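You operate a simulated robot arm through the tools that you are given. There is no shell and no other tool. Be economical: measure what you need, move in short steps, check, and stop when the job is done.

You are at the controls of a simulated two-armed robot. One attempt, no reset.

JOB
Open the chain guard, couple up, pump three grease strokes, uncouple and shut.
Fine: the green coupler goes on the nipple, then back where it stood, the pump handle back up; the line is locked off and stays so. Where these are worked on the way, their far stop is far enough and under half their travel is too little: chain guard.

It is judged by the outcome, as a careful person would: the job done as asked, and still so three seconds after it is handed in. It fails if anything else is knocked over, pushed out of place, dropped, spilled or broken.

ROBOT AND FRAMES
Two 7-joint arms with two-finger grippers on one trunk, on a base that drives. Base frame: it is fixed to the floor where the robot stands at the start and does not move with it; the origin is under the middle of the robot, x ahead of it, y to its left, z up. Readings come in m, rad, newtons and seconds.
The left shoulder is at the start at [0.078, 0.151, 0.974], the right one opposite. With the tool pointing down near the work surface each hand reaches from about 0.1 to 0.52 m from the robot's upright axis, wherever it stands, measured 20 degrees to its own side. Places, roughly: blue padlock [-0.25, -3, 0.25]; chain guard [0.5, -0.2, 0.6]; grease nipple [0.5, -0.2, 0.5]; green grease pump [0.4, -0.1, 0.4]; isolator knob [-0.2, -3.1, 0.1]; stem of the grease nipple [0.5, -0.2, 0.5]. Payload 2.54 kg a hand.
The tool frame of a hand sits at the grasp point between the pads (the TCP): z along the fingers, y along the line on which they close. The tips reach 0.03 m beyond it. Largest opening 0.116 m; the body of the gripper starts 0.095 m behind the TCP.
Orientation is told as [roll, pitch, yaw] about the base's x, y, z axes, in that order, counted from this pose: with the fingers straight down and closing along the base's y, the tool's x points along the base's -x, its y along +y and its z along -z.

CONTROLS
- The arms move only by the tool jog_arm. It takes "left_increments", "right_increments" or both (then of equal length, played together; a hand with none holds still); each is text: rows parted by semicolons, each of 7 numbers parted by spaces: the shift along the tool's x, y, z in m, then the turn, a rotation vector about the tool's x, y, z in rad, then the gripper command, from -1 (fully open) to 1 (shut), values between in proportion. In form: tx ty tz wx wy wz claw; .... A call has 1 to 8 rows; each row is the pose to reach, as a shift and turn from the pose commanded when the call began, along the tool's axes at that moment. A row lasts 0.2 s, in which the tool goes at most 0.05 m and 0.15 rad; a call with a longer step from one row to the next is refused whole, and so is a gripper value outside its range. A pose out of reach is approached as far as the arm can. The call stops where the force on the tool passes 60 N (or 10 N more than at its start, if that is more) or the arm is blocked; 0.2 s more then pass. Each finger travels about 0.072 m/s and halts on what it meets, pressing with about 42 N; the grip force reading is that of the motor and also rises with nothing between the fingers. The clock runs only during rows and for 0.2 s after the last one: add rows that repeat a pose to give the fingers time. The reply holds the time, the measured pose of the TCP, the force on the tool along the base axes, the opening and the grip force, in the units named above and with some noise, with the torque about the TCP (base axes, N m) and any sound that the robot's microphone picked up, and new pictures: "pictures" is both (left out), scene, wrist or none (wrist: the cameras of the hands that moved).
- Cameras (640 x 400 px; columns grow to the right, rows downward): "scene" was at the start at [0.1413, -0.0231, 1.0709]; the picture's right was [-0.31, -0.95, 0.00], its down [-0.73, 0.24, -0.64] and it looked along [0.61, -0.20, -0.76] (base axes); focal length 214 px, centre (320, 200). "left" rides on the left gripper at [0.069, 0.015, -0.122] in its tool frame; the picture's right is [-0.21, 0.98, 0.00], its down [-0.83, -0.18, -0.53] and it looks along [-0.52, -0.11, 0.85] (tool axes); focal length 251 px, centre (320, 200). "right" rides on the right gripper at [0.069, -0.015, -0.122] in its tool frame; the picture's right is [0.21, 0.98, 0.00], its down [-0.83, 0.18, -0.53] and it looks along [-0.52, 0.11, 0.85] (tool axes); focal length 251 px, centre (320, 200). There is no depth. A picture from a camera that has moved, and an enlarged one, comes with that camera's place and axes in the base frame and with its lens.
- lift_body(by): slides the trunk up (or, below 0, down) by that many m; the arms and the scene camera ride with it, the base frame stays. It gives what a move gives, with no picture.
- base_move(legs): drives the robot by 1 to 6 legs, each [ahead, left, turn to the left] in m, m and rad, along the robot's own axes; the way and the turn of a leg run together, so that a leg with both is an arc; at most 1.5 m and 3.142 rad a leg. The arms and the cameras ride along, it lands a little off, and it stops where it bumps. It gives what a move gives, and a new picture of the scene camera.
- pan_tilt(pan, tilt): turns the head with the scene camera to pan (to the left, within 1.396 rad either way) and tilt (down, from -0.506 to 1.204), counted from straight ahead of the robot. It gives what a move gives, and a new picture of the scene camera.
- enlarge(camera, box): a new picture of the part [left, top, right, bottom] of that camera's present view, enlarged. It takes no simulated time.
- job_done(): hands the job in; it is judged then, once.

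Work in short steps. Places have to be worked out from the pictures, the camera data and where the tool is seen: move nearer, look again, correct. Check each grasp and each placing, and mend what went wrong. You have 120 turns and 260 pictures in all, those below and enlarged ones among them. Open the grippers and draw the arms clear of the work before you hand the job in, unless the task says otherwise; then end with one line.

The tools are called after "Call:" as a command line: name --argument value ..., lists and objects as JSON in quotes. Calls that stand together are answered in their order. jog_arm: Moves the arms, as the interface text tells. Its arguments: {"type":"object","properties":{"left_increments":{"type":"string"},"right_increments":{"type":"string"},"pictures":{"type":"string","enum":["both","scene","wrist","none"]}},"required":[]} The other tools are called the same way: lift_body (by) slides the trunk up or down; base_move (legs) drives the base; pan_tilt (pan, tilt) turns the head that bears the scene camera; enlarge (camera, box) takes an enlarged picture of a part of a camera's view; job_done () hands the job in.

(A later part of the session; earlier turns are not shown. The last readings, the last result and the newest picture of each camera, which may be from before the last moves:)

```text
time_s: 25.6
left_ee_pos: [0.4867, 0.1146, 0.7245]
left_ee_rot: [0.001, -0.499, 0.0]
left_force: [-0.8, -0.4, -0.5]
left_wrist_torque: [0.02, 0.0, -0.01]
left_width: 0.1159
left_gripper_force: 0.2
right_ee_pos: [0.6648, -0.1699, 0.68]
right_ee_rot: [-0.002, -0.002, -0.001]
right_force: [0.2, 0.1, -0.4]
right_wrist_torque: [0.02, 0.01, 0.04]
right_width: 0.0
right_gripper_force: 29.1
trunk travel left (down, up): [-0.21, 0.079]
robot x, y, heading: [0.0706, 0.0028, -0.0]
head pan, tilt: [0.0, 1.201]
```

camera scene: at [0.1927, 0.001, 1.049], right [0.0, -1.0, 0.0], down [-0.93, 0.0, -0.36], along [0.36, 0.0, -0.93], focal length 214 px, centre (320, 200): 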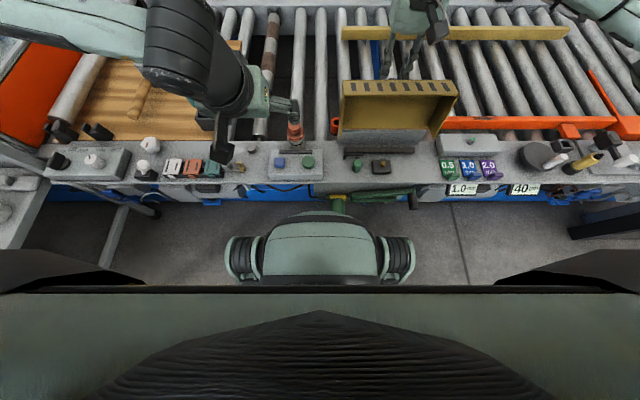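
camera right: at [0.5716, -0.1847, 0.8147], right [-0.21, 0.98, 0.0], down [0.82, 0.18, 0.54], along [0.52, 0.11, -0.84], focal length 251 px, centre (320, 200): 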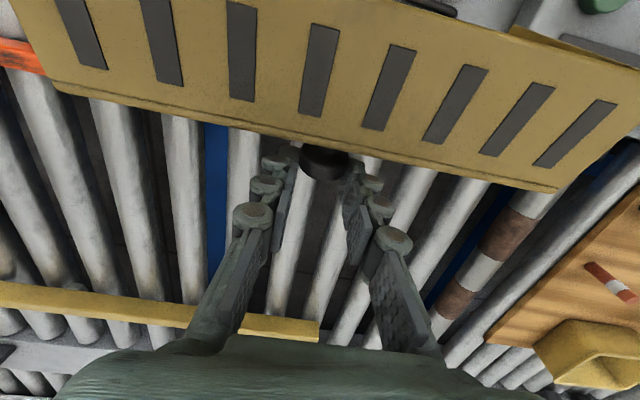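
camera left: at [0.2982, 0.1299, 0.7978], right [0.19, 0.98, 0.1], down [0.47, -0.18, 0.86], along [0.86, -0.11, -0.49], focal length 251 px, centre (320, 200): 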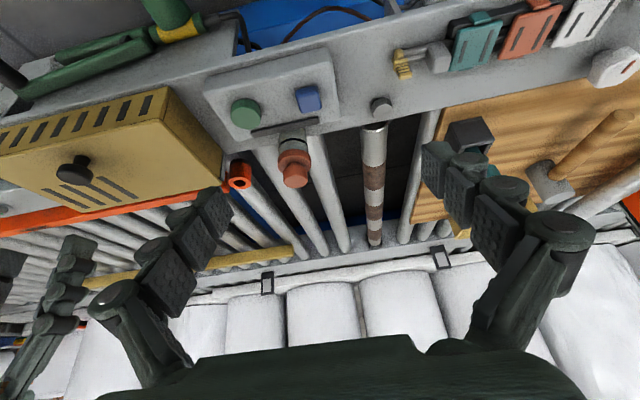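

The knob slipped free—presumably at the stop. Rise well above the guard, draw back, and look.

Call:
jog_arm --right_increments "-0.005 0 -0.045 0 0 0 1; -0.005 0 -0.09 0 0 0 1; -0.005 0 -0.135 0 0 0 1; 0.04 0 -0.145 0 0 0 1; 0.085 0 -0.15 0 0 0 1; 0.13 -0.01 -0.15 0 0 0 1; 0.175 -0.02 -0.15 0 0 0 1; 0.22 -0.03 -0.14 0 0 0 0.5" --pictures "both"

Call:
enlarge --camera "scene" --box '[310, 70, 470, 220]'

```text
time_s: 27.4
left_ee_pos: [0.487, 0.1131, 0.7243]
left_ee_rot: [-0.001, -0.498, -0.001]
left_force: [0.0, 0.3, -0.9]
left_wrist_torque: [0.03, 0.0, -0.02]
left_width: 0.1161
left_gripper_force: 0.0
right_ee_pos: [0.4437, -0.2017, 0.8198]
right_ee_rot: [0.001, 0.0, -0.002]
right_force: [-0.5, 0.7, -0.2]
right_wrist_torque: [-0.02, -0.03, 0.0]
right_width: 0.0289
right_gripper_force: 0.0
trunk travel left (down, up): [-0.21, 0.079]
robot x, y, heading: [0.071, 0.0002, 0.004]
head pan, tilt: [0.0, 1.201]
camera scene: at [0.1931, 0.0009, 1.0489], right [0.0, -1.0, 0.0], down [-0.93, 0.0, -0.36], along [0.36, 0.0, -0.93], focal length 214 px, centre (320, 200)
camera right: at [0.3739, -0.2156, 0.9392], right [-0.21, 0.98, 0.0], down [0.83, 0.18, 0.53], along [0.52, 0.11, -0.85], focal length 251 px, centre (320, 200)
```

scene: 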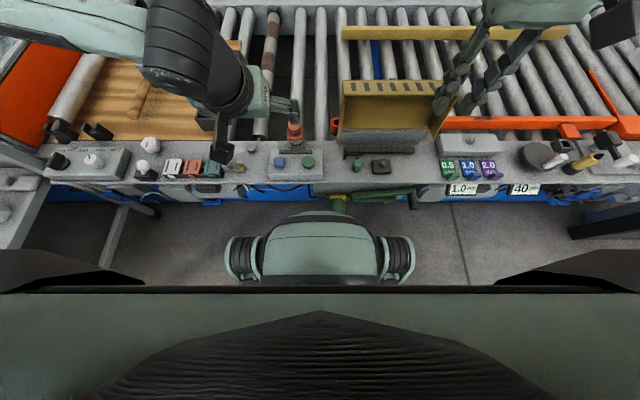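
right: 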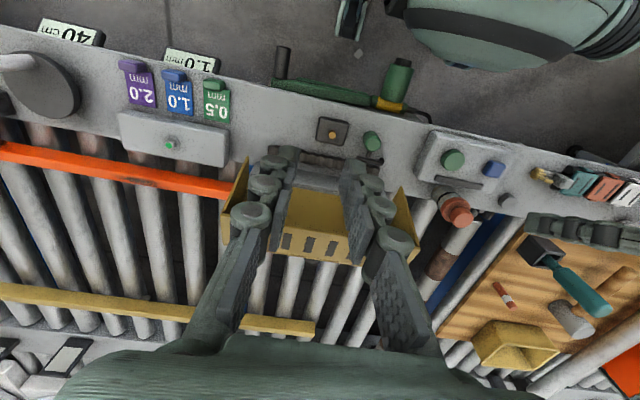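

```text
2.67 times, centred on (390, 145) of scene
camera zoom: at [0.1931, 0.0009, 1.0489], right [0.0, -1.0, 0.0], down [-0.93, 0.0, -0.36], along [0.36, 0.0, -0.93], focal length 572 px, centre (133, 347)
```

zoom: 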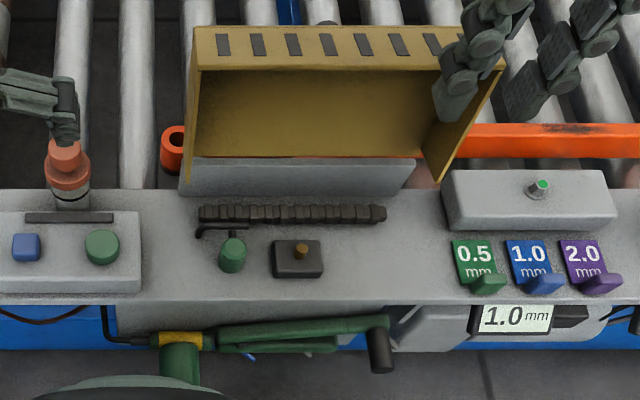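

Guard stands open. The green coupler stands beside a block with the brass nipple. Zooming in on both views.

Call:
enlarge --camera "right" --box '[270, 90, 430, 190]'

Call:
enlarge --camera "scene" --box '[335, 140, 415, 190]'

Call:
enlarge --camera "left" --box '[0, 0, 200, 125]'

```text
4.00 times, centred on (350, 140) of right
camera zoom: at [0.3739, -0.2156, 0.9392], right [-0.21, 0.98, 0.0], down [0.83, 0.18, 0.53], along [0.52, 0.11, -0.85], focal length 1006 px, centre (200, 440)
```

zoom: 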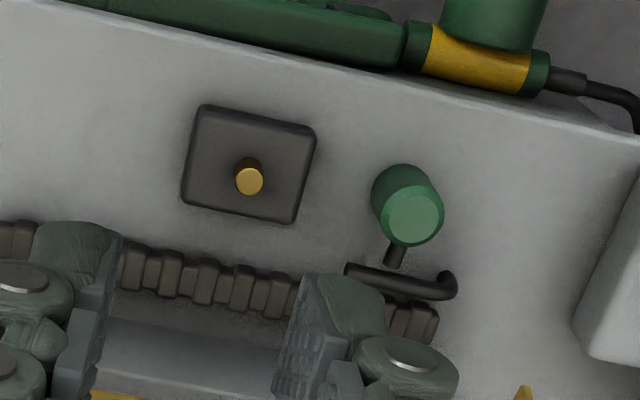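

```text
8.00 times, centred on (375, 165) of scene
camera zoom: at [0.1931, 0.0009, 1.0489], right [0.0, -1.0, 0.0], down [-0.93, 0.0, -0.36], along [0.36, 0.0, -0.93], focal length 1716 px, centre (-120, 480)
```

zoom: 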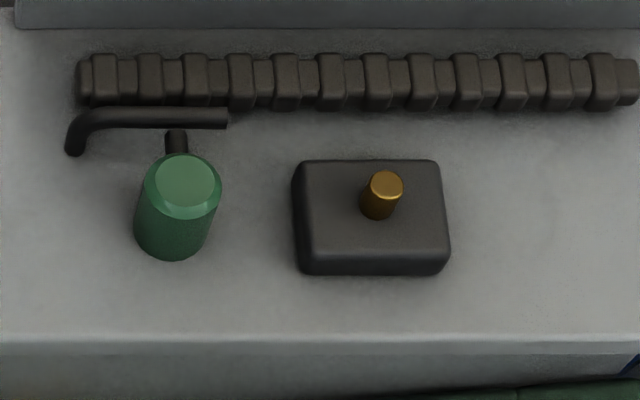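

```text
3.20 times, centred on (100, 62) of left
camera zoom: at [0.3672, 0.1295, 0.798], right [0.19, 0.98, 0.1], down [0.47, -0.18, 0.86], along [0.86, -0.11, -0.49], focal length 805 px, centre (1024, 640)
```

zoom: 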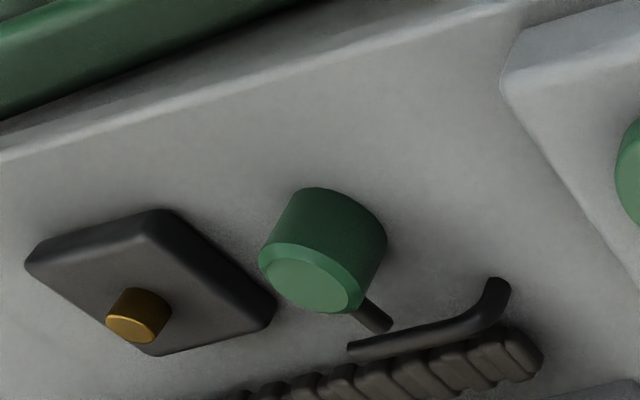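

Coupler top ≈(0.493,-0.102,0.547), nipple top ≈(0.493,-0.171,0.546), table ≈0.518. Moving the right hand above the coupler.

Call:
jog_arm --right_increments "-0.01 0.025 0.03 0 0 0 0.2; -0.02 0.05 0.06 0 0 0 0.2; -0.03 0.075 0.09 0 0 0 0.2; -0.04 0.09 0.125 0 0 0 0.2; -0.049 0.1 0.165 0 0 0 0.2; -0.049 0.1 0.2 0 0 0 0.2; -0.049 0.1 0.215 0 0 0 0.2" --pictures "wrist"

Call:
enlarge --camera "scene" --box '[320, 110, 430, 190]'

```text
time_s: 29.0
left_ee_pos: [0.4872, 0.1136, 0.7247]
left_ee_rot: [0.0, -0.498, 0.0]
left_force: [-0.9, -0.3, 0.2]
left_wrist_torque: [-0.01, -0.04, 0.04]
left_width: 0.1161
left_gripper_force: 0.1
right_ee_pos: [0.4923, -0.1015, 0.6038]
right_ee_rot: [0.001, -0.001, 0.0]
right_force: [-0.3, -0.3, 0.0]
right_wrist_torque: [-0.02, 0.0, 0.0]
right_width: 0.0463
right_gripper_force: 0.0
trunk travel left (down, up): [-0.21, 0.079]
robot x, y, heading: [0.0678, 0.0041, -0.001]
head pan, tilt: [0.0, 1.201]
camera right: at [0.425, -0.1146, 0.7237], right [-0.21, 0.98, 0.0], down [0.83, 0.18, 0.53], along [0.52, 0.11, -0.85], focal length 251 px, centre (320, 200)
```

right: 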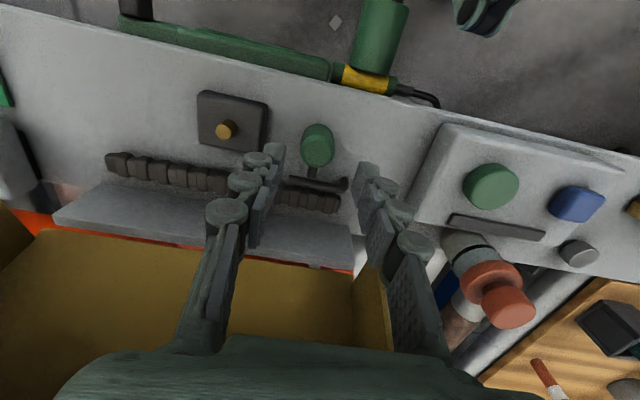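

```text
5.00 times, centred on (375, 150) of scene
camera zoom: at [0.1933, 0.001, 1.0488], right [0.0, -1.0, 0.0], down [-0.93, 0.0, -0.36], along [0.36, 0.0, -0.93], focal length 1072 px, centre (45, 450)
```

zoom: 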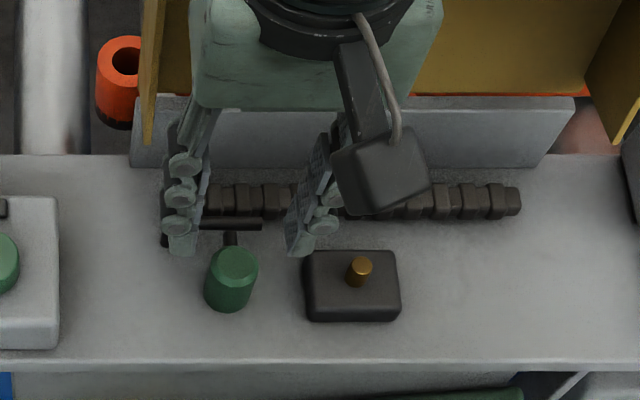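

Aligned over the coupler (≈0.493,-0.100). Descend to TCP z≈0.551 and close.

Call:
jog_arm --right_increments "0 0 0.025 0 0 0 0.2; 0 0 0.042 0 0 0 0.2; 0 0 0.051 0 0 0 0.2; 0 0 0.051 0 0 0 0.2; 0 0 0.051 0 0 0 1; 0 0 0.051 0 0 0 1; 0 0 0.051 0 0 0 1" --pictures "wrist"

Call:
enlarge --camera "right" --box '[160, 80, 480, 280]'

```text
time_s: 30.6
left_ee_pos: [0.4878, 0.1136, 0.7243]
left_ee_rot: [0.001, -0.499, -0.001]
left_force: [-0.3, -0.5, -0.7]
left_wrist_torque: [0.03, 0.03, 0.0]
left_width: 0.1159
left_gripper_force: 0.0
right_ee_pos: [0.4939, -0.1002, 0.5527]
right_ee_rot: [0.001, 0.0, -0.001]
right_force: [-0.6, -0.1, -0.1]
right_wrist_torque: [0.0, -0.01, 0.0]
right_width: 0.0265
right_gripper_force: 41.8
trunk travel left (down, up): [-0.21, 0.079]
robot x, y, heading: [0.072, -0.0031, -0.005]
head pan, tilt: [0.0, 1.201]
camera right: at [0.4248, -0.1146, 0.6728], right [-0.21, 0.98, 0.0], down [0.83, 0.18, 0.53], along [0.52, 0.11, -0.85], focal length 251 px, centre (320, 200)
```

right: 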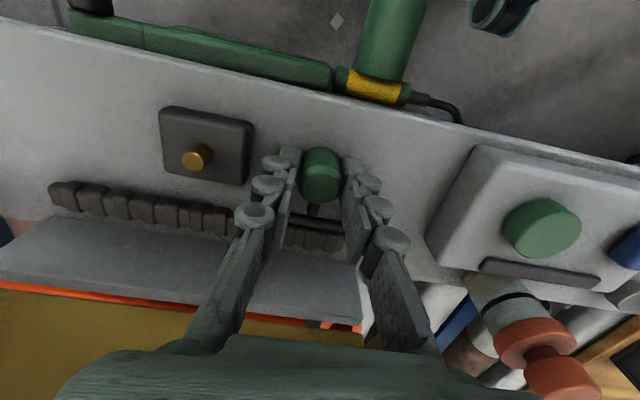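

```text
2.00 times, centred on (320, 180) of right
camera zoom: at [0.4248, -0.1146, 0.6728], right [-0.21, 0.98, 0.0], down [0.83, 0.18, 0.53], along [0.52, 0.11, -0.85], focal length 503 px, centre (320, 240)
```

zoom: 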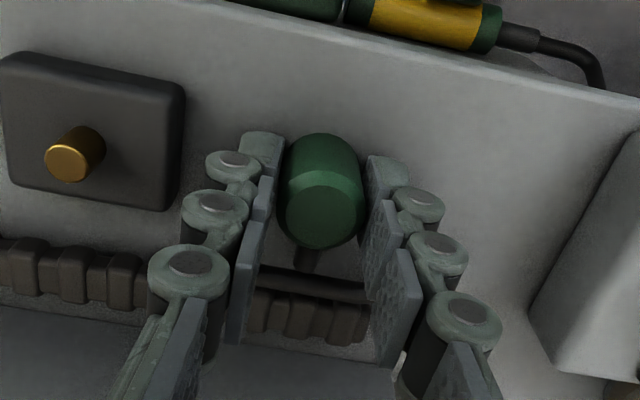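

Gripped (0.0265). Lift 40 mm and shift −70 mm in y, +3 mm in x to stand above the nipple.

Call:
jog_arm --right_increments "0 0 -0.015 0 0 0 1; 0 0 -0.04 0 0 0 1; 0 -0.025 -0.045 0 0 0 1; -0.002 -0.05 -0.045 0 0 0 1; -0.003 -0.07 -0.045 0 0 0 1; -0.003 -0.07 -0.045 0 0 0 1" --pictures "wrist"

Call:
enlarge --camera "right" --box '[220, 90, 420, 215]'

Call:
enlarge --camera "left" --box '[0, 0, 200, 125]'

Call:
enlarge --camera "scene" --box '[335, 140, 415, 190]'

```text
time_s: 32.0
left_ee_pos: [0.4859, 0.1133, 0.7249]
left_ee_rot: [0.0, -0.499, -0.001]
left_force: [0.1, -0.6, 0.0]
left_wrist_torque: [0.01, 0.03, 0.01]
left_width: 0.116
left_gripper_force: 0.0
right_ee_pos: [0.4962, -0.1692, 0.5975]
right_ee_rot: [0.0, 0.0, 0.0]
right_force: [-0.5, -0.4, -0.9]
right_wrist_torque: [0.03, 0.03, -0.01]
right_width: 0.0265
right_gripper_force: 42.2
trunk travel left (down, up): [-0.21, 0.079]
robot x, y, heading: [0.0695, -0.0015, -0.001]
head pan, tilt: [0.0, 1.201]
camera right: at [0.4275, -0.1838, 0.7173], right [-0.21, 0.98, 0.0], down [0.83, 0.18, 0.53], along [0.52, 0.11, -0.85], focal length 251 px, centre (320, 200)
```

right: 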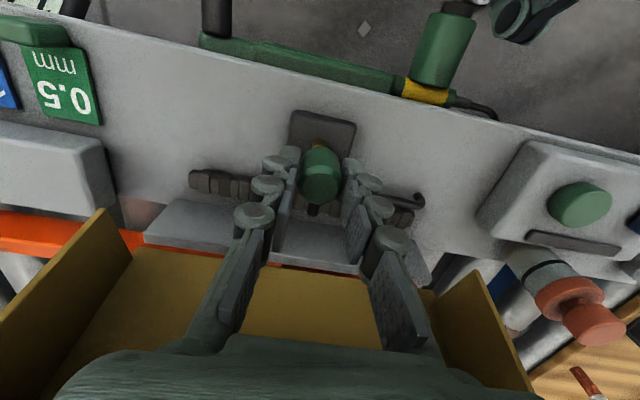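

```text
3.20 times, centred on (320, 152) of right
camera zoom: at [0.4275, -0.1838, 0.7173], right [-0.21, 0.98, 0.0], down [0.83, 0.18, 0.53], along [0.52, 0.11, -0.85], focal length 805 px, centre (320, 352)
```

zoom: 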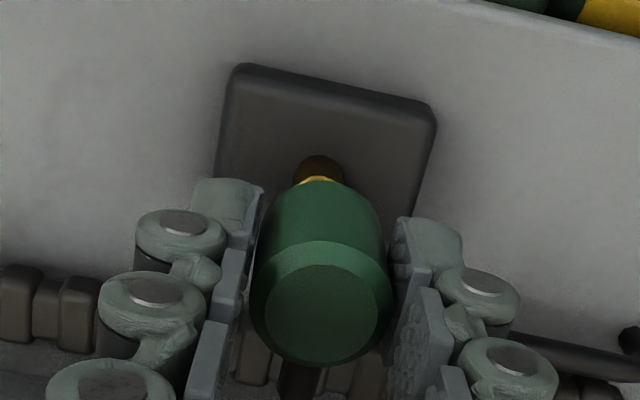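

```text
3.20 times, centred on (100, 62) of left
camera zoom: at [0.3673, 0.1295, 0.7979], right [0.19, 0.98, 0.1], down [0.47, -0.18, 0.86], along [0.86, -0.11, -0.49], focal length 805 px, centre (1024, 640)
```

zoom: 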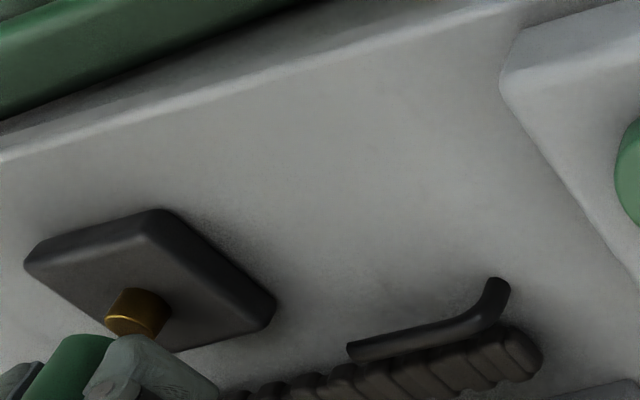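

```text
8.00 times, centred on (375, 165) of scene
camera zoom: at [0.1933, 0.001, 1.0488], right [0.0, -1.0, 0.0], down [-0.93, 0.0, -0.36], along [0.36, 0.0, -0.93], focal length 1716 px, centre (-120, 480)
```

zoom: 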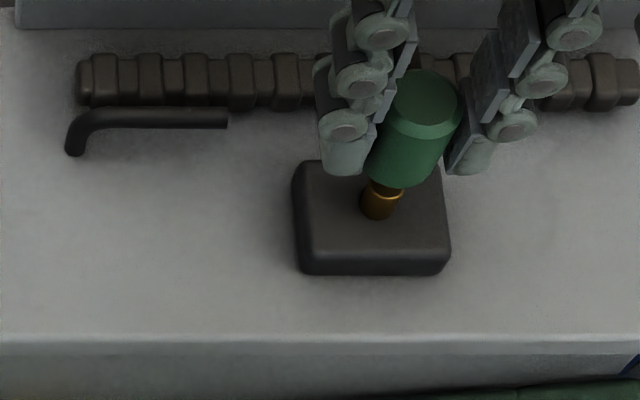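

Axis lines up within ~1 mm. Small correction (−1 mm x, −1 mm y) and lower onto the nipple.

Call:
jog_arm --right_increments "0.001 -0.001 0.006 0 0 0 1; 0.001 -0.001 0.012 0 0 0 1; 0.001 -0.001 0.017 0 0 0 1; 0.001 -0.001 0.022 0 0 0 1; 0.001 -0.001 0.027 0 0 0 1; 0.001 -0.001 0.031 0 0 0 1" --pictures "wrist"

Call:
enlarge --camera "scene" --box '[335, 140, 415, 190]'

```text
time_s: 33.4
left_ee_pos: [0.4864, 0.1141, 0.7253]
left_ee_rot: [-0.001, -0.502, 0.001]
left_force: [-0.7, 1.2, -0.2]
left_wrist_torque: [0.0, 0.02, -0.04]
left_width: 0.1158
left_gripper_force: 0.0
right_ee_pos: [0.4953, -0.1704, 0.5697]
right_ee_rot: [-0.001, -0.005, 0.001]
right_force: [-4.0, -2.7, 14.7]
right_wrist_torque: [-0.02, 0.25, 0.03]
right_width: 0.0266
right_gripper_force: 41.5
trunk travel left (down, up): [-0.21, 0.079]
robot x, y, heading: [0.0671, 0.0006, 0.004]
head pan, tilt: [0.0, 1.201]
camera right: at [0.4264, -0.1851, 0.6885], right [-0.21, 0.98, 0.0], down [0.82, 0.18, 0.54], along [0.52, 0.11, -0.84], focal length 251 px, centre (320, 200)
```

right: 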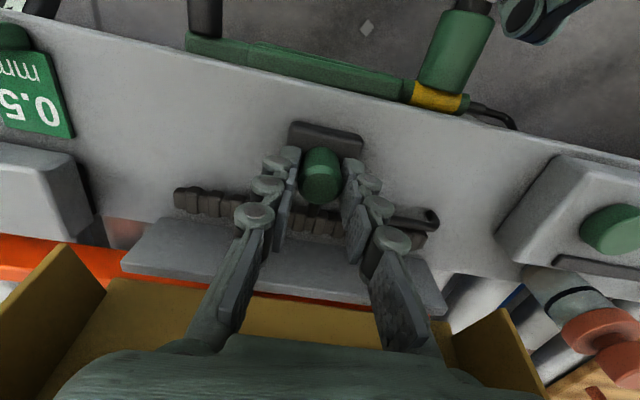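

```text
8.00 times, centred on (375, 165) of scene
camera zoom: at [0.1923, 0.0012, 1.0493], right [0.0, -1.0, 0.0], down [-0.93, 0.0, -0.36], along [0.36, 0.0, -0.93], focal length 1716 px, centre (-120, 480)
```

zoom: 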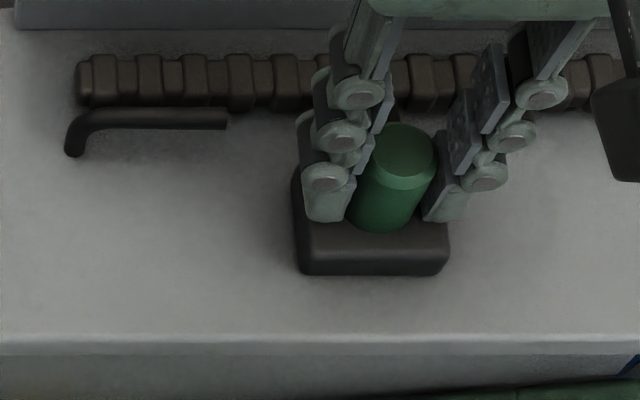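

Coupler seated over the nipple (bottom ≈0.535, 15 N). Press slightly more to be sure it is home.

Call:
jog_arm --right_increments "0 0 0.003 0 0 0 1; 0 0 0.005 0 0 0 1; 0 0 0 0 0 0 1" --pictures "none"

```text
time_s: 34.2
left_ee_pos: [0.4869, 0.1139, 0.7233]
left_ee_rot: [-0.002, -0.501, 0.0]
left_force: [-0.7, 0.6, -0.6]
left_wrist_torque: [0.02, 0.01, 0.01]
left_width: 0.1161
left_gripper_force: 0.1
right_ee_pos: [0.4963, -0.1708, 0.5656]
right_ee_rot: [-0.001, -0.001, -0.001]
right_force: [3.7, -1.8, 14.2]
right_wrist_torque: [-0.04, -0.24, 0.01]
right_width: 0.0266
right_gripper_force: 42.6
trunk travel left (down, up): [-0.21, 0.079]
robot x, y, heading: [0.0681, 0.0004, 0.002]
head pan, tilt: [0.0, 1.201]
```

It went down 4 mm further. Release and rise, then check that it stands on the nipple.

Call:
jog_arm --right_increments "0 0 0 0 0 0 0.2; 0 0 0 0 0 0 0.2; 0 0 -0.03 0 0 0 0.2; 0.02 0 -0.07 0 0 0 0.2; 0.06 0 -0.09 0 0 0 0.2; 0.1 0 -0.09 0 0 0 0.2" --pictures "wrist"

Call:
enlarge --camera "right" --box '[220, 40, 420, 165]'

Call:
enlarge --camera "scene" --box '[335, 140, 415, 190]'

Call:
enlarge --camera "left" --box '[0, 0, 200, 125]'

```text
time_s: 35.6
left_ee_pos: [0.4872, 0.1144, 0.7239]
left_ee_rot: [0.0, -0.498, 0.0]
left_force: [-0.2, 0.4, -0.2]
left_wrist_torque: [0.01, -0.01, -0.01]
left_width: 0.1161
left_gripper_force: 0.0
right_ee_pos: [0.3946, -0.17, 0.6582]
right_ee_rot: [0.0, 0.0, -0.001]
right_force: [-0.1, -0.5, -0.1]
right_wrist_torque: [0.0, -0.01, 0.02]
right_width: 0.0465
right_gripper_force: 0.1
trunk travel left (down, up): [-0.21, 0.079]
robot x, y, heading: [0.0705, 0.0043, 0.005]
head pan, tilt: [0.0, 1.201]
camera right: at [0.326, -0.185, 0.7775], right [-0.21, 0.98, 0.0], down [0.83, 0.18, 0.53], along [0.52, 0.11, -0.85], focal length 251 px, centre (320, 200)
```

right: 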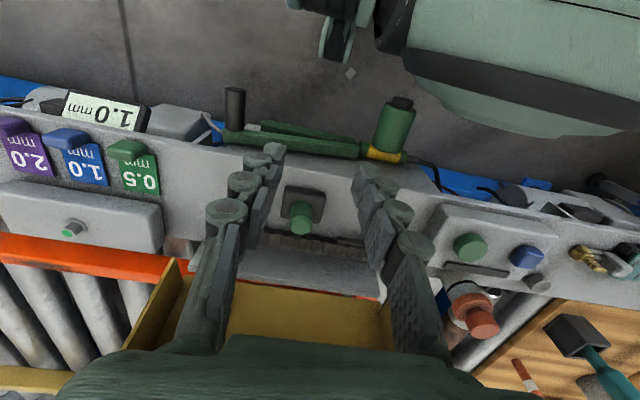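

```text
3.20 times, centred on (320, 102) of right
camera zoom: at [0.326, -0.185, 0.7775], right [-0.21, 0.98, 0.0], down [0.83, 0.18, 0.53], along [0.52, 0.11, -0.85], focal length 805 px, centre (320, 512)
```

zoom: 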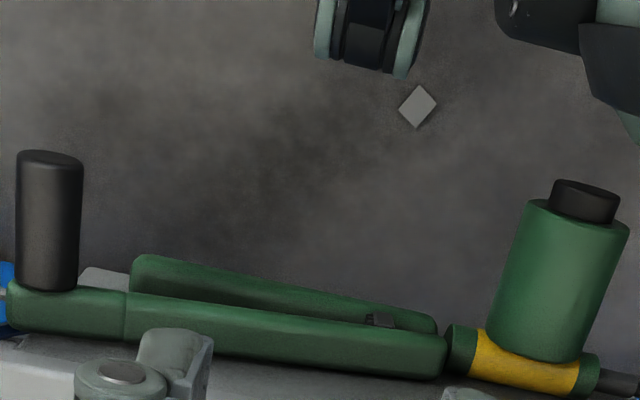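

```text
8.00 times, centred on (375, 165) of scene
camera zoom: at [0.1932, 0.001, 1.0488], right [0.0, -1.0, 0.0], down [-0.93, 0.0, -0.36], along [0.36, 0.0, -0.93], focal length 1716 px, centre (-120, 480)
```

zoom: 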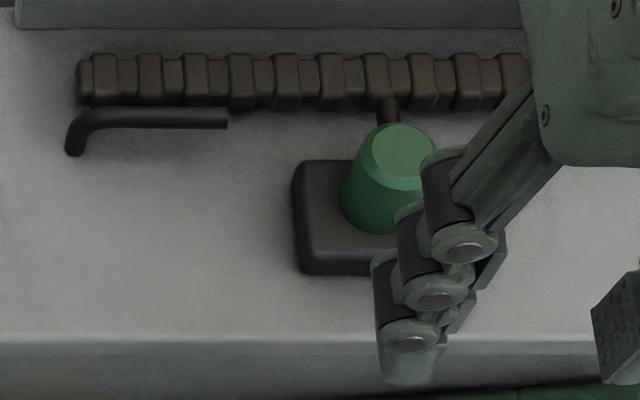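

```text
3.20 times, centred on (100, 62) of left
camera zoom: at [0.3672, 0.1295, 0.7979], right [0.19, 0.98, 0.1], down [0.47, -0.18, 0.86], along [0.86, -0.11, -0.49], focal length 805 px, centre (1024, 640)
```

zoom: 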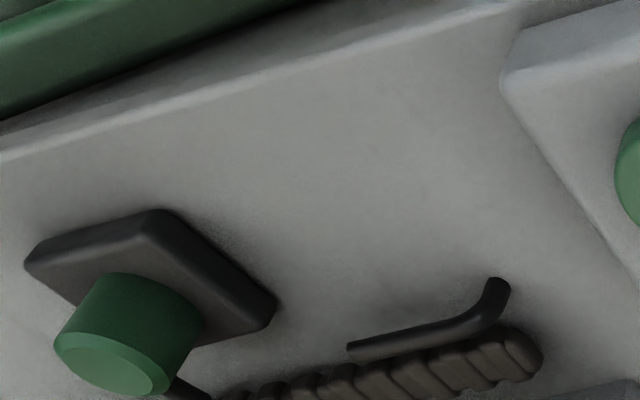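

The coupler rests upright on the nipple block. The handle is at ≈(0.395–0.443, −0.273, 0.455); moving the right hand above it.

Call:
jog_arm --right_increments "0 -0.04 0 0 0 0 0.1; -0.004 -0.08 0.02 0 0 0 0.1; -0.012 -0.103 0.05 0 0 0 0.1; -0.0145 -0.103 0.085 0 0 0 0.1; -0.0145 -0.103 0.11 0 0 0 0.1; -0.0145 -0.103 0.125 0 0 0 0.1" --pictures "both"

Call:
enlarge --camera "right" --box '[200, 40, 440, 190]'

Call:
enlarge --camera "scene" --box '[320, 140, 460, 228]'

```text
time_s: 37.0
left_ee_pos: [0.4872, 0.1144, 0.7253]
left_ee_rot: [0.0, -0.5, 0.002]
left_force: [0.7, 0.0, -0.3]
left_wrist_torque: [-0.03, -0.01, 0.01]
left_width: 0.1157
left_gripper_force: 0.0
right_ee_pos: [0.4096, -0.2743, 0.5322]
right_ee_rot: [-0.001, 0.0, -0.001]
right_force: [-0.1, 0.7, -0.1]
right_wrist_torque: [-0.04, -0.03, -0.02]
right_width: 0.0518
right_gripper_force: 0.1
trunk travel left (down, up): [-0.21, 0.079]
robot x, y, heading: [0.0683, -0.0003, 0.002]
head pan, tilt: [0.0, 1.201]
camera scene: at [0.1933, 0.001, 1.0488], right [0.0, -1.0, 0.0], down [-0.93, 0.0, -0.36], along [0.36, 0.0, -0.93], focal length 214 px, centre (320, 200)
camera right: at [0.3415, -0.288, 0.6518], right [-0.21, 0.98, 0.0], down [0.83, 0.18, 0.53], along [0.52, 0.11, -0.85], focal length 251 px, centre (320, 200)
```

scene: 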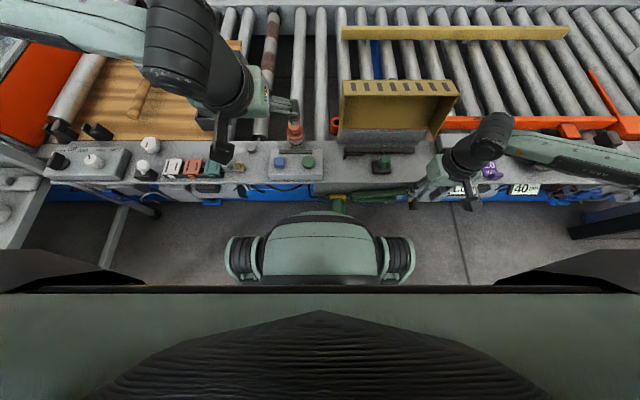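
right: 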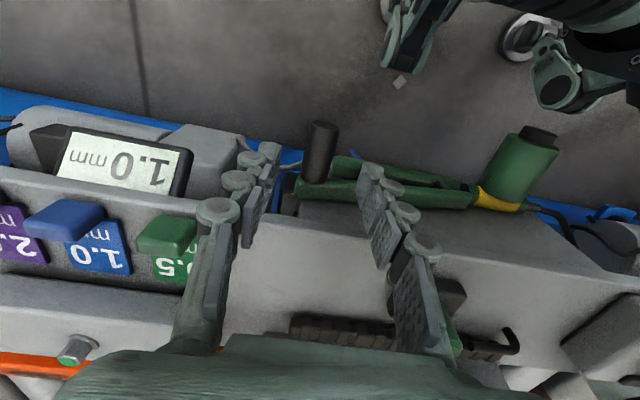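

```text
2.67 times, centred on (320, 115) of right
camera zoom: at [0.3415, -0.288, 0.6518], right [-0.21, 0.98, 0.0], down [0.83, 0.18, 0.53], along [0.52, 0.11, -0.85], focal length 670 px, centre (320, 427)
```

zoom: 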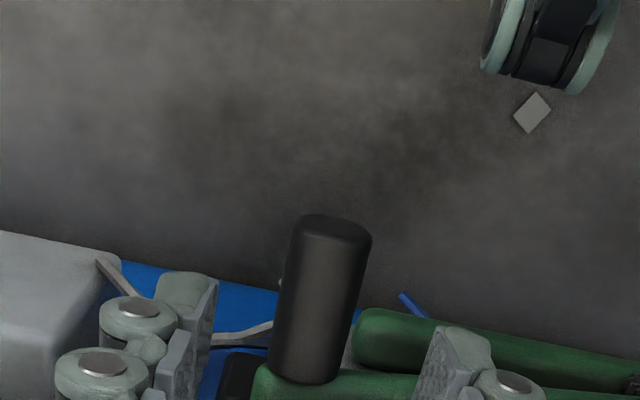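

```text
4.55 times, centred on (390, 184) of scene
camera zoom: at [0.1933, 0.001, 1.0488], right [0.0, -1.0, 0.0], down [-0.93, 0.0, -0.36], along [0.36, 0.0, -0.93], focal length 975 px, centre (2, 273)
```

zoom: 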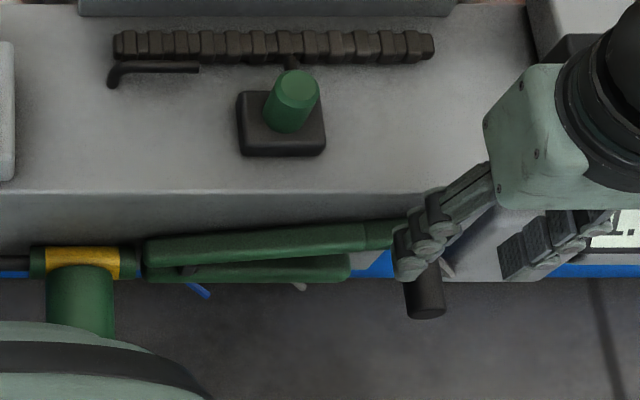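

Handle axis confirmed at y≈−0.273, z≈0.455, x 0.393–0.444. Descend and grip it.

Call:
jog_arm --right_increments "0 0.001 0.03 0 0 0 0.1; 0 0.001 0.055 0 0 0 0.1; 0 0.001 0.069 0 0 0 0.1; 0 0.001 0.069 0 0 0 0.1; 0 0.001 0.069 0 0 0 1; 0 0.001 0.069 0 0 0 1; 0 0.001 0.069 0 0 0 1" --pictures "wrist"

```text
time_s: 38.6
left_ee_pos: [0.4878, 0.1142, 0.7242]
left_ee_rot: [-0.001, -0.499, 0.001]
left_force: [-0.4, 0.6, 0.8]
left_wrist_torque: [-0.02, 0.0, -0.06]
left_width: 0.116
left_gripper_force: 0.1
right_ee_pos: [0.4096, -0.2716, 0.4626]
right_ee_rot: [0.0, 0.0, -0.001]
right_force: [1.3, 2.6, -4.8]
right_wrist_torque: [0.08, -0.25, 0.31]
right_width: 0.0209
right_gripper_force: 45.0
trunk travel left (down, up): [-0.21, 0.079]
robot x, y, heading: [0.0669, -0.0003, -0.0]
head pan, tilt: [0.0, 1.201]
camera right: at [0.3419, -0.2872, 0.5826], right [-0.21, 0.98, 0.0], down [0.83, 0.18, 0.53], along [0.52, 0.12, -0.85], focal length 251 px, centre (320, 200)
```

right: 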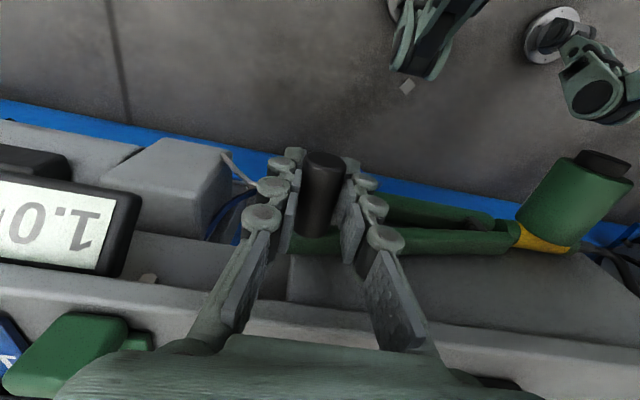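

Handle gripped. Start the first stroke down slowly along an arc about a pivot near (y −0.11, z 0.41).

Call:
jog_arm --right_increments "0 -0.0015 0.007 0 0 0 1; 0 -0.003 0.0143 0 0 0 1; 0 -0.004 0.0215 0 0 0 1; 0 -0.005 0.029 0 0 0 1; 0 -0.0055 0.0365 0 0 0 1; 0 -0.006 0.0438 0 0 0 1" --pictures "both"

```text
time_s: 40.0
left_ee_pos: [0.488, 0.1147, 0.7257]
left_ee_rot: [-0.001, -0.501, -0.002]
left_force: [0.3, -0.3, 0.1]
left_wrist_torque: [-0.05, -0.01, 0.02]
left_width: 0.1159
left_gripper_force: 0.0
right_ee_pos: [0.4107, -0.2774, 0.4205]
right_ee_rot: [0.0, -0.002, -0.002]
right_force: [-0.7, 5.9, 14.5]
right_wrist_torque: [0.07, 0.24, 0.15]
right_width: 0.0221
right_gripper_force: 45.3
trunk travel left (down, up): [-0.21, 0.079]
robot x, y, heading: [0.0681, 0.0015, 0.003]
head pan, tilt: [0.0, 1.201]
camera scene: at [0.1926, 0.0017, 1.0491], right [0.0, -1.0, 0.0], down [-0.93, 0.0, -0.36], along [0.36, 0.0, -0.93], focal length 214 px, centre (320, 200)
camera right: at [0.3417, -0.2924, 0.5403], right [-0.21, 0.98, 0.0], down [0.83, 0.18, 0.54], along [0.52, 0.11, -0.84], focal length 251 px, centre (320, 200)
```

scene: 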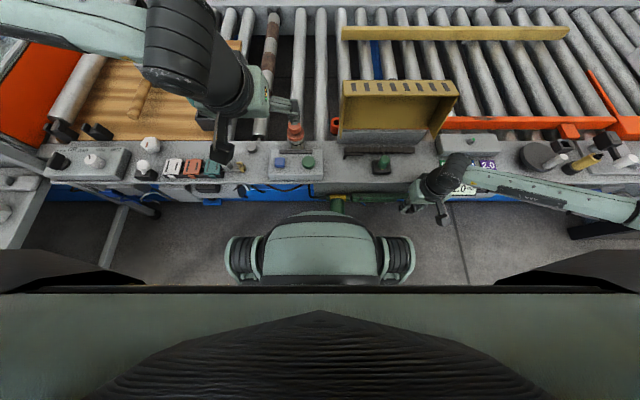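
right: 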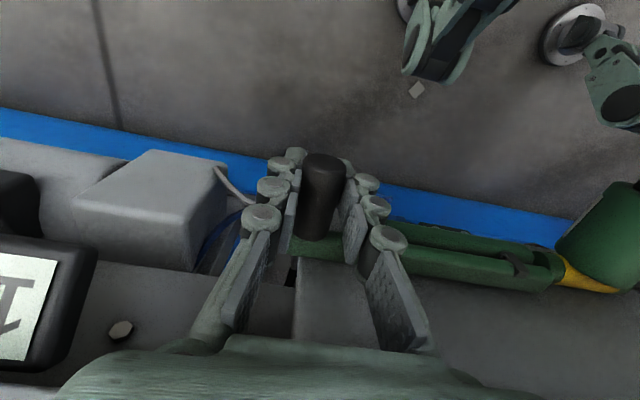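

Stroke moves with ~15 N. Continue down to the stop.

Call:
jog_arm --right_increments "0 0 0.0075 0 0 0 1; 0 0.0005 0.0148 0 0 0 1; 0 0.0015 0.0222 0 0 0 1; 0 0.0024 0.0294 0 0 0 1; 0 0.004 0.0366 0 0 0 1; 0 0.0055 0.0438 0 0 0 1" --pictures "wrist"

```text
time_s: 40.5
left_ee_pos: [0.4856, 0.1137, 0.7251]
left_ee_rot: [-0.002, -0.503, 0.0]
left_force: [-1.1, 0.2, 0.0]
left_wrist_torque: [-0.04, -0.01, -0.01]
left_width: 0.1161
left_gripper_force: 0.1
right_ee_pos: [0.4118, -0.2775, 0.4181]
right_ee_rot: [-0.001, -0.004, 0.0]
right_force: [-12.7, -2.9, 42.7]
right_wrist_torque: [-0.08, 0.83, 0.26]
right_width: 0.0223
right_gripper_force: 44.4
trunk travel left (down, up): [-0.21, 0.079]
robot x, y, heading: [0.069, -0.0002, -0.003]
head pan, tilt: [0.0, 1.201]
stopped in row 2 (right hand): the force on the tool passed its limit at 76 N (the readings are from after the stop); the commanded pose is now the measured one
camera right: at [0.3417, -0.2926, 0.5377], right [-0.21, 0.98, 0.0], down [0.82, 0.18, 0.54], along [0.53, 0.11, -0.84], focal length 251 px, centre (320, 200)
```

right: 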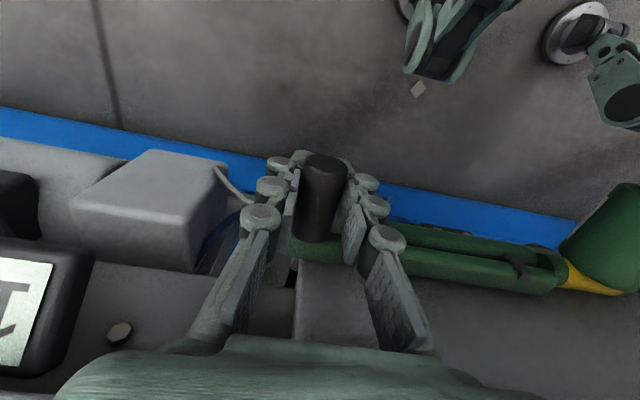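

Stopped at z 0.418 with high force: either the lever's far stop or a collision. Look closer.

Call:
enlarge --camera "scene" --box '[330, 140, 490, 240]'

Call:
enlarge --camera "right" --box '[220, 130, 640, 340]'

```text
4.00 times, centred on (410, 190) of scene
camera zoom: at [0.1909, 0.002, 1.0494], right [0.0, -1.0, 0.0], down [-0.93, 0.0, -0.36], along [0.36, 0.0, -0.93], focal length 858 px, centre (-40, 240)
```

zoom: 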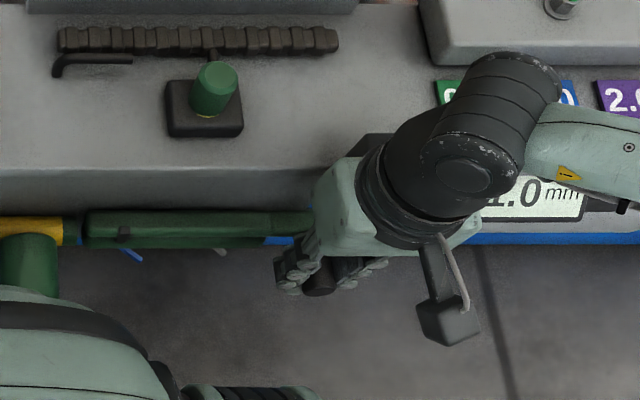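

```text
1.52 times, centred on (430, 235) of right
camera zoom: at [0.3417, -0.2926, 0.5377], right [-0.21, 0.98, 0.0], down [0.82, 0.18, 0.54], along [0.53, 0.11, -0.84], focal length 383 px, centre (152, 147)
```

zoom: 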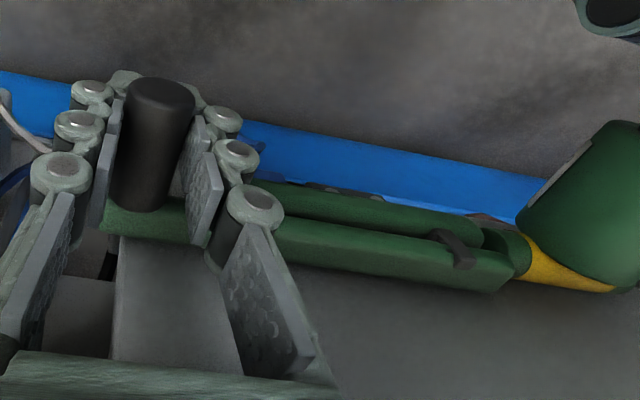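

Force/torque ratio suggests the load is through the handle. I'll release to see whether the lever springs back.

Call:
jog_arm --right_increments "0 0 0 0 0 0 0.1; 0 0 0 0 0 0 0.1; 0 0 -0.03 0 0 0 0.1; 0 0 -0.065 0 0 0 0.1; 0 0 -0.1 0 0 0 0.1" --pictures "wrist"

Call:
enlarge --camera "right" --box '[200, 80, 600, 280]'

Call:
enlarge --camera "scene" --box '[330, 140, 490, 240]'

```text
time_s: 41.7
left_ee_pos: [0.4869, 0.1137, 0.7248]
left_ee_rot: [0.0, -0.497, 0.001]
left_force: [0.4, -0.3, 0.3]
left_wrist_torque: [-0.01, -0.04, 0.01]
left_width: 0.1162
left_gripper_force: 0.1
right_ee_pos: [0.4119, -0.2785, 0.5149]
right_ee_rot: [0.001, -0.001, 0.0]
right_force: [-0.2, 0.5, 0.7]
right_wrist_torque: [0.02, 0.0, 0.0]
right_width: 0.0522
right_gripper_force: 0.0
trunk travel left (down, up): [-0.21, 0.079]
robot x, y, heading: [0.0684, -0.0019, 0.001]
head pan, tilt: [0.0, 1.201]
camera right: at [0.3417, -0.2934, 0.6344], right [-0.21, 0.98, 0.0], down [0.82, 0.18, 0.54], along [0.52, 0.11, -0.84], focal length 251 px, centre (320, 200)
```

right: 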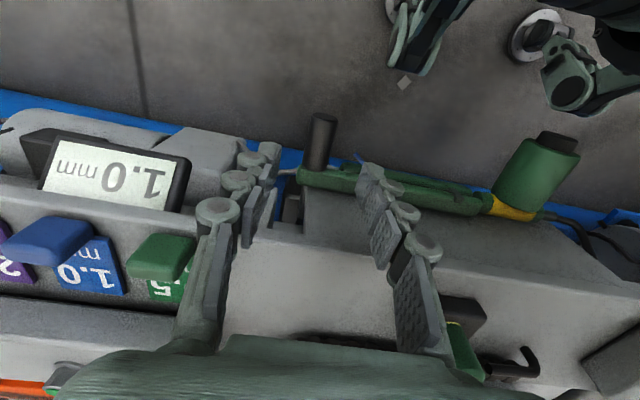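

```text
1.60 times, centred on (400, 180) of right
camera zoom: at [0.3417, -0.2934, 0.6344], right [-0.21, 0.98, 0.0], down [0.82, 0.18, 0.54], along [0.52, 0.11, -0.84], focal length 402 px, centre (192, 232)
```

zoom: 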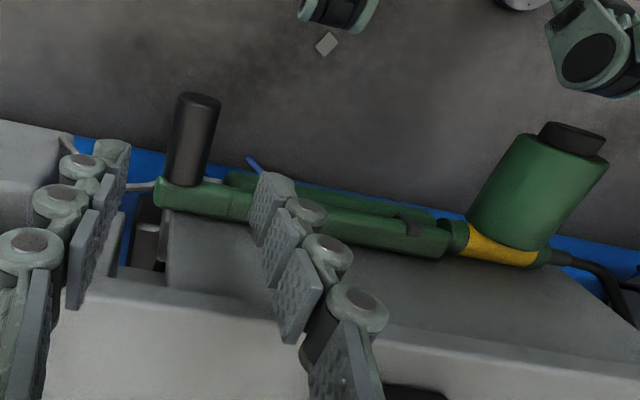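

```text
4.00 times, centred on (410, 190) of scene
camera zoom: at [0.193, 0.0009, 1.0488], right [0.0, -1.0, 0.0], down [-0.93, 0.0, -0.36], along [0.36, 0.0, -0.93], focal length 858 px, centre (-40, 240)
```

zoom: 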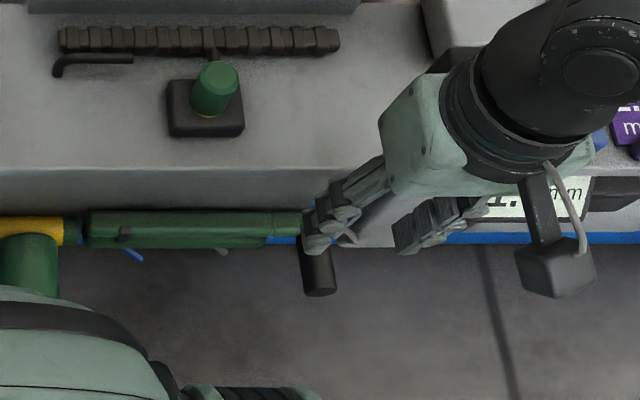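

The lever stays where left. To discriminate lever stop from palm contact, I regrip with fingertips (hand ~20 mm higher) and push down.

Call:
jog_arm --right_increments "0 0.0005 0.04 0 0 0 0.1; 0 0.0005 0.078 0 0 0 0.1; 0 0.0005 0.078 0 0 0 1; 0 0.0005 0.078 0 0 0 1; 0 0.0005 0.078 0 0 0 1; 0 0.0005 0.082 0 0 0 1; 0 0.0005 0.086 0 0 0 1; 0 0.0005 0.09 0 0 0 1" --pictures "wrist"

```text
time_s: 43.5
left_ee_pos: [0.4858, 0.1138, 0.7249]
left_ee_rot: [-0.001, -0.501, -0.002]
left_force: [0.1, -0.3, 0.3]
left_wrist_torque: [-0.01, 0.0, -0.01]
left_width: 0.1159
left_gripper_force: 0.1
right_ee_pos: [0.413, -0.2783, 0.4258]
right_ee_rot: [0.0, -0.009, -0.001]
right_force: [-2.2, -3.3, 31.6]
right_wrist_torque: [-0.1, -0.44, 0.05]
right_width: 0.0233
right_gripper_force: 45.0
trunk travel left (down, up): [-0.21, 0.079]
robot x, y, heading: [0.0697, -0.0015, -0.0]
head pan, tilt: [0.0, 1.201]
camera right: at [0.343, -0.2924, 0.5455], right [-0.21, 0.98, 0.0], down [0.82, 0.18, 0.54], along [0.53, 0.11, -0.84], focal length 251 px, centre (320, 200)
```

right: 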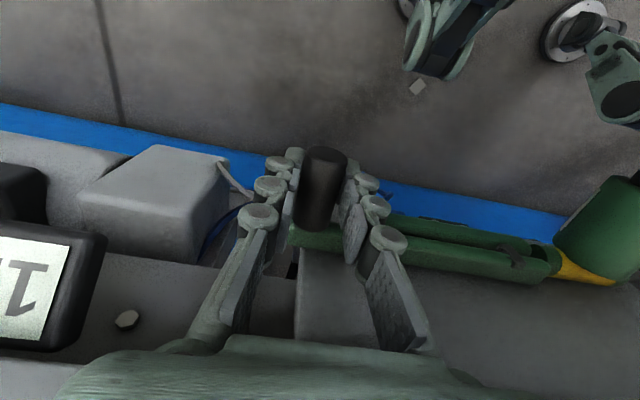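

Pressing further with this grip to compare where it stops.

Call:
jog_arm --right_increments "0 0 0.004 0 0 0 1; 0 0 0.008 0 0 0 1; 0 0 0.012 0 0 0 1" --pictures "wrist"

Call:
enlarge --camera "scene" --box '[330, 170, 450, 245]'

```text
time_s: 44.3
left_ee_pos: [0.4857, 0.1139, 0.7246]
left_ee_rot: [0.001, -0.499, -0.001]
left_force: [-1.0, -0.6, -0.5]
left_wrist_torque: [-0.01, -0.02, -0.02]
left_width: 0.1161
left_gripper_force: 0.0
right_ee_pos: [0.4129, -0.2779, 0.414]
right_ee_rot: [-0.002, -0.006, 0.0]
right_force: [2.4, -5.8, 28.7]
right_wrist_torque: [0.12, -0.19, 0.57]
right_width: 0.0222
right_gripper_force: 43.6
trunk travel left (down, up): [-0.21, 0.079]
robot x, y, heading: [0.0732, -0.004, -0.003]
head pan, tilt: [0.0, 1.201]
camera right: at [0.3427, -0.2926, 0.533], right [-0.21, 0.98, 0.0], down [0.82, 0.18, 0.54], along [0.53, 0.11, -0.84], focal length 251 px, centre (320, 200)
```

right: 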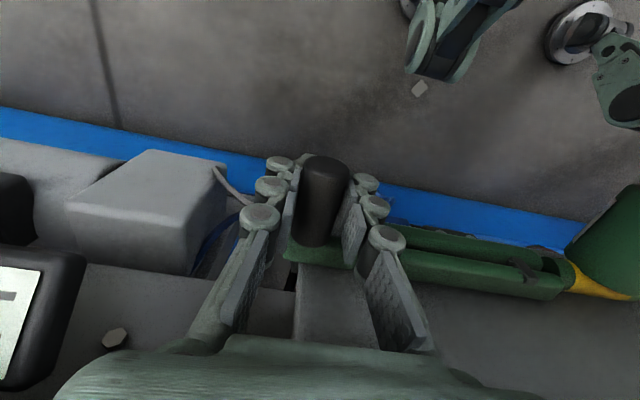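

```text
5.33 times, centred on (390, 208) of scene
camera zoom: at [0.1919, 0.0017, 1.0491], right [0.0, -1.0, 0.0], down [-0.93, 0.0, -0.36], along [0.36, 0.0, -0.93], focal length 1144 px, centre (-53, 160)
```

zoom: 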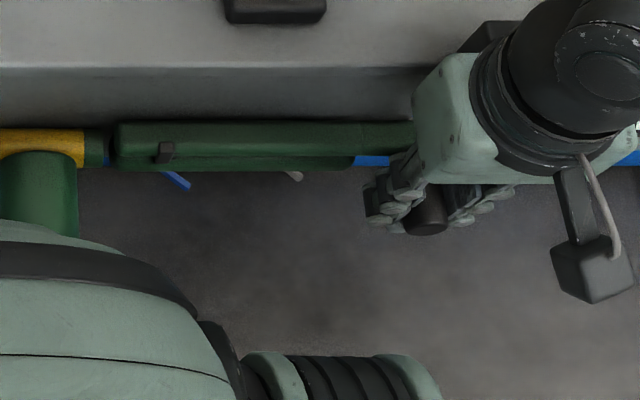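

The hand slid along the handle instead: the lever is at its own stop, so stroke 1 is complete. Raise the handle back to the top.

Call:
jog_arm --right_increments "0 0 -0.01 0 0 0 1; 0 0 -0.018 0 0 0 1; 0 0.001 -0.026 0 0 0 1; 0 0.002 -0.034 0 0 0 1; 0 0.004 -0.042 0 0 0 1; 0 0.006 -0.05 0 0 0 1; 0 0.006 -0.05 0 0 0 1" --pictures "wrist"

Call:
enlarge --camera "scene" --box '[330, 170, 450, 245]'

```text
time_s: 45.7
left_ee_pos: [0.4891, 0.1127, 0.7234]
left_ee_rot: [0.001, -0.499, -0.001]
left_force: [0.6, -0.2, -0.1]
left_wrist_torque: [-0.02, 0.0, 0.01]
left_width: 0.1159
left_gripper_force: 0.0
right_ee_pos: [0.4113, -0.2732, 0.4549]
right_ee_rot: [0.001, 0.003, 0.001]
right_force: [8.7, 3.8, -35.7]
right_wrist_torque: [-0.04, -1.06, 0.27]
right_width: 0.022
right_gripper_force: 43.8
trunk travel left (down, up): [-0.21, 0.079]
robot x, y, heading: [0.0673, -0.0019, -0.002]
head pan, tilt: [0.0, 1.201]
stopped in row 6 (right hand): the force on the tool passed its limit at 62 N (the readings are from after the stop); the commanded pose is now the measured one
camera right: at [0.3424, -0.2875, 0.5744], right [-0.21, 0.98, 0.0], down [0.83, 0.18, 0.53], along [0.52, 0.12, -0.85], focal length 251 px, centre (320, 200)
```

right: 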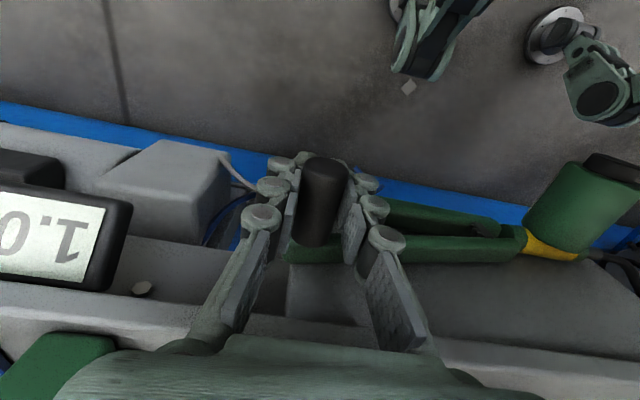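

```text
5.33 times, centred on (390, 208) of scene
camera zoom: at [0.1949, 0.0002, 1.0483], right [0.0, -1.0, 0.0], down [-0.93, 0.0, -0.36], along [0.36, 0.0, -0.93], focal length 1144 px, centre (-53, 160)
```

zoom: 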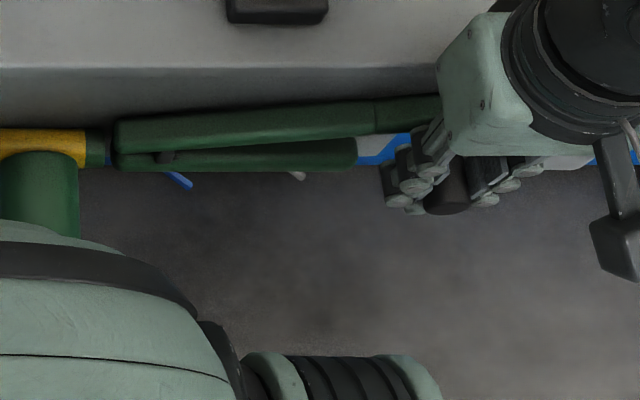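

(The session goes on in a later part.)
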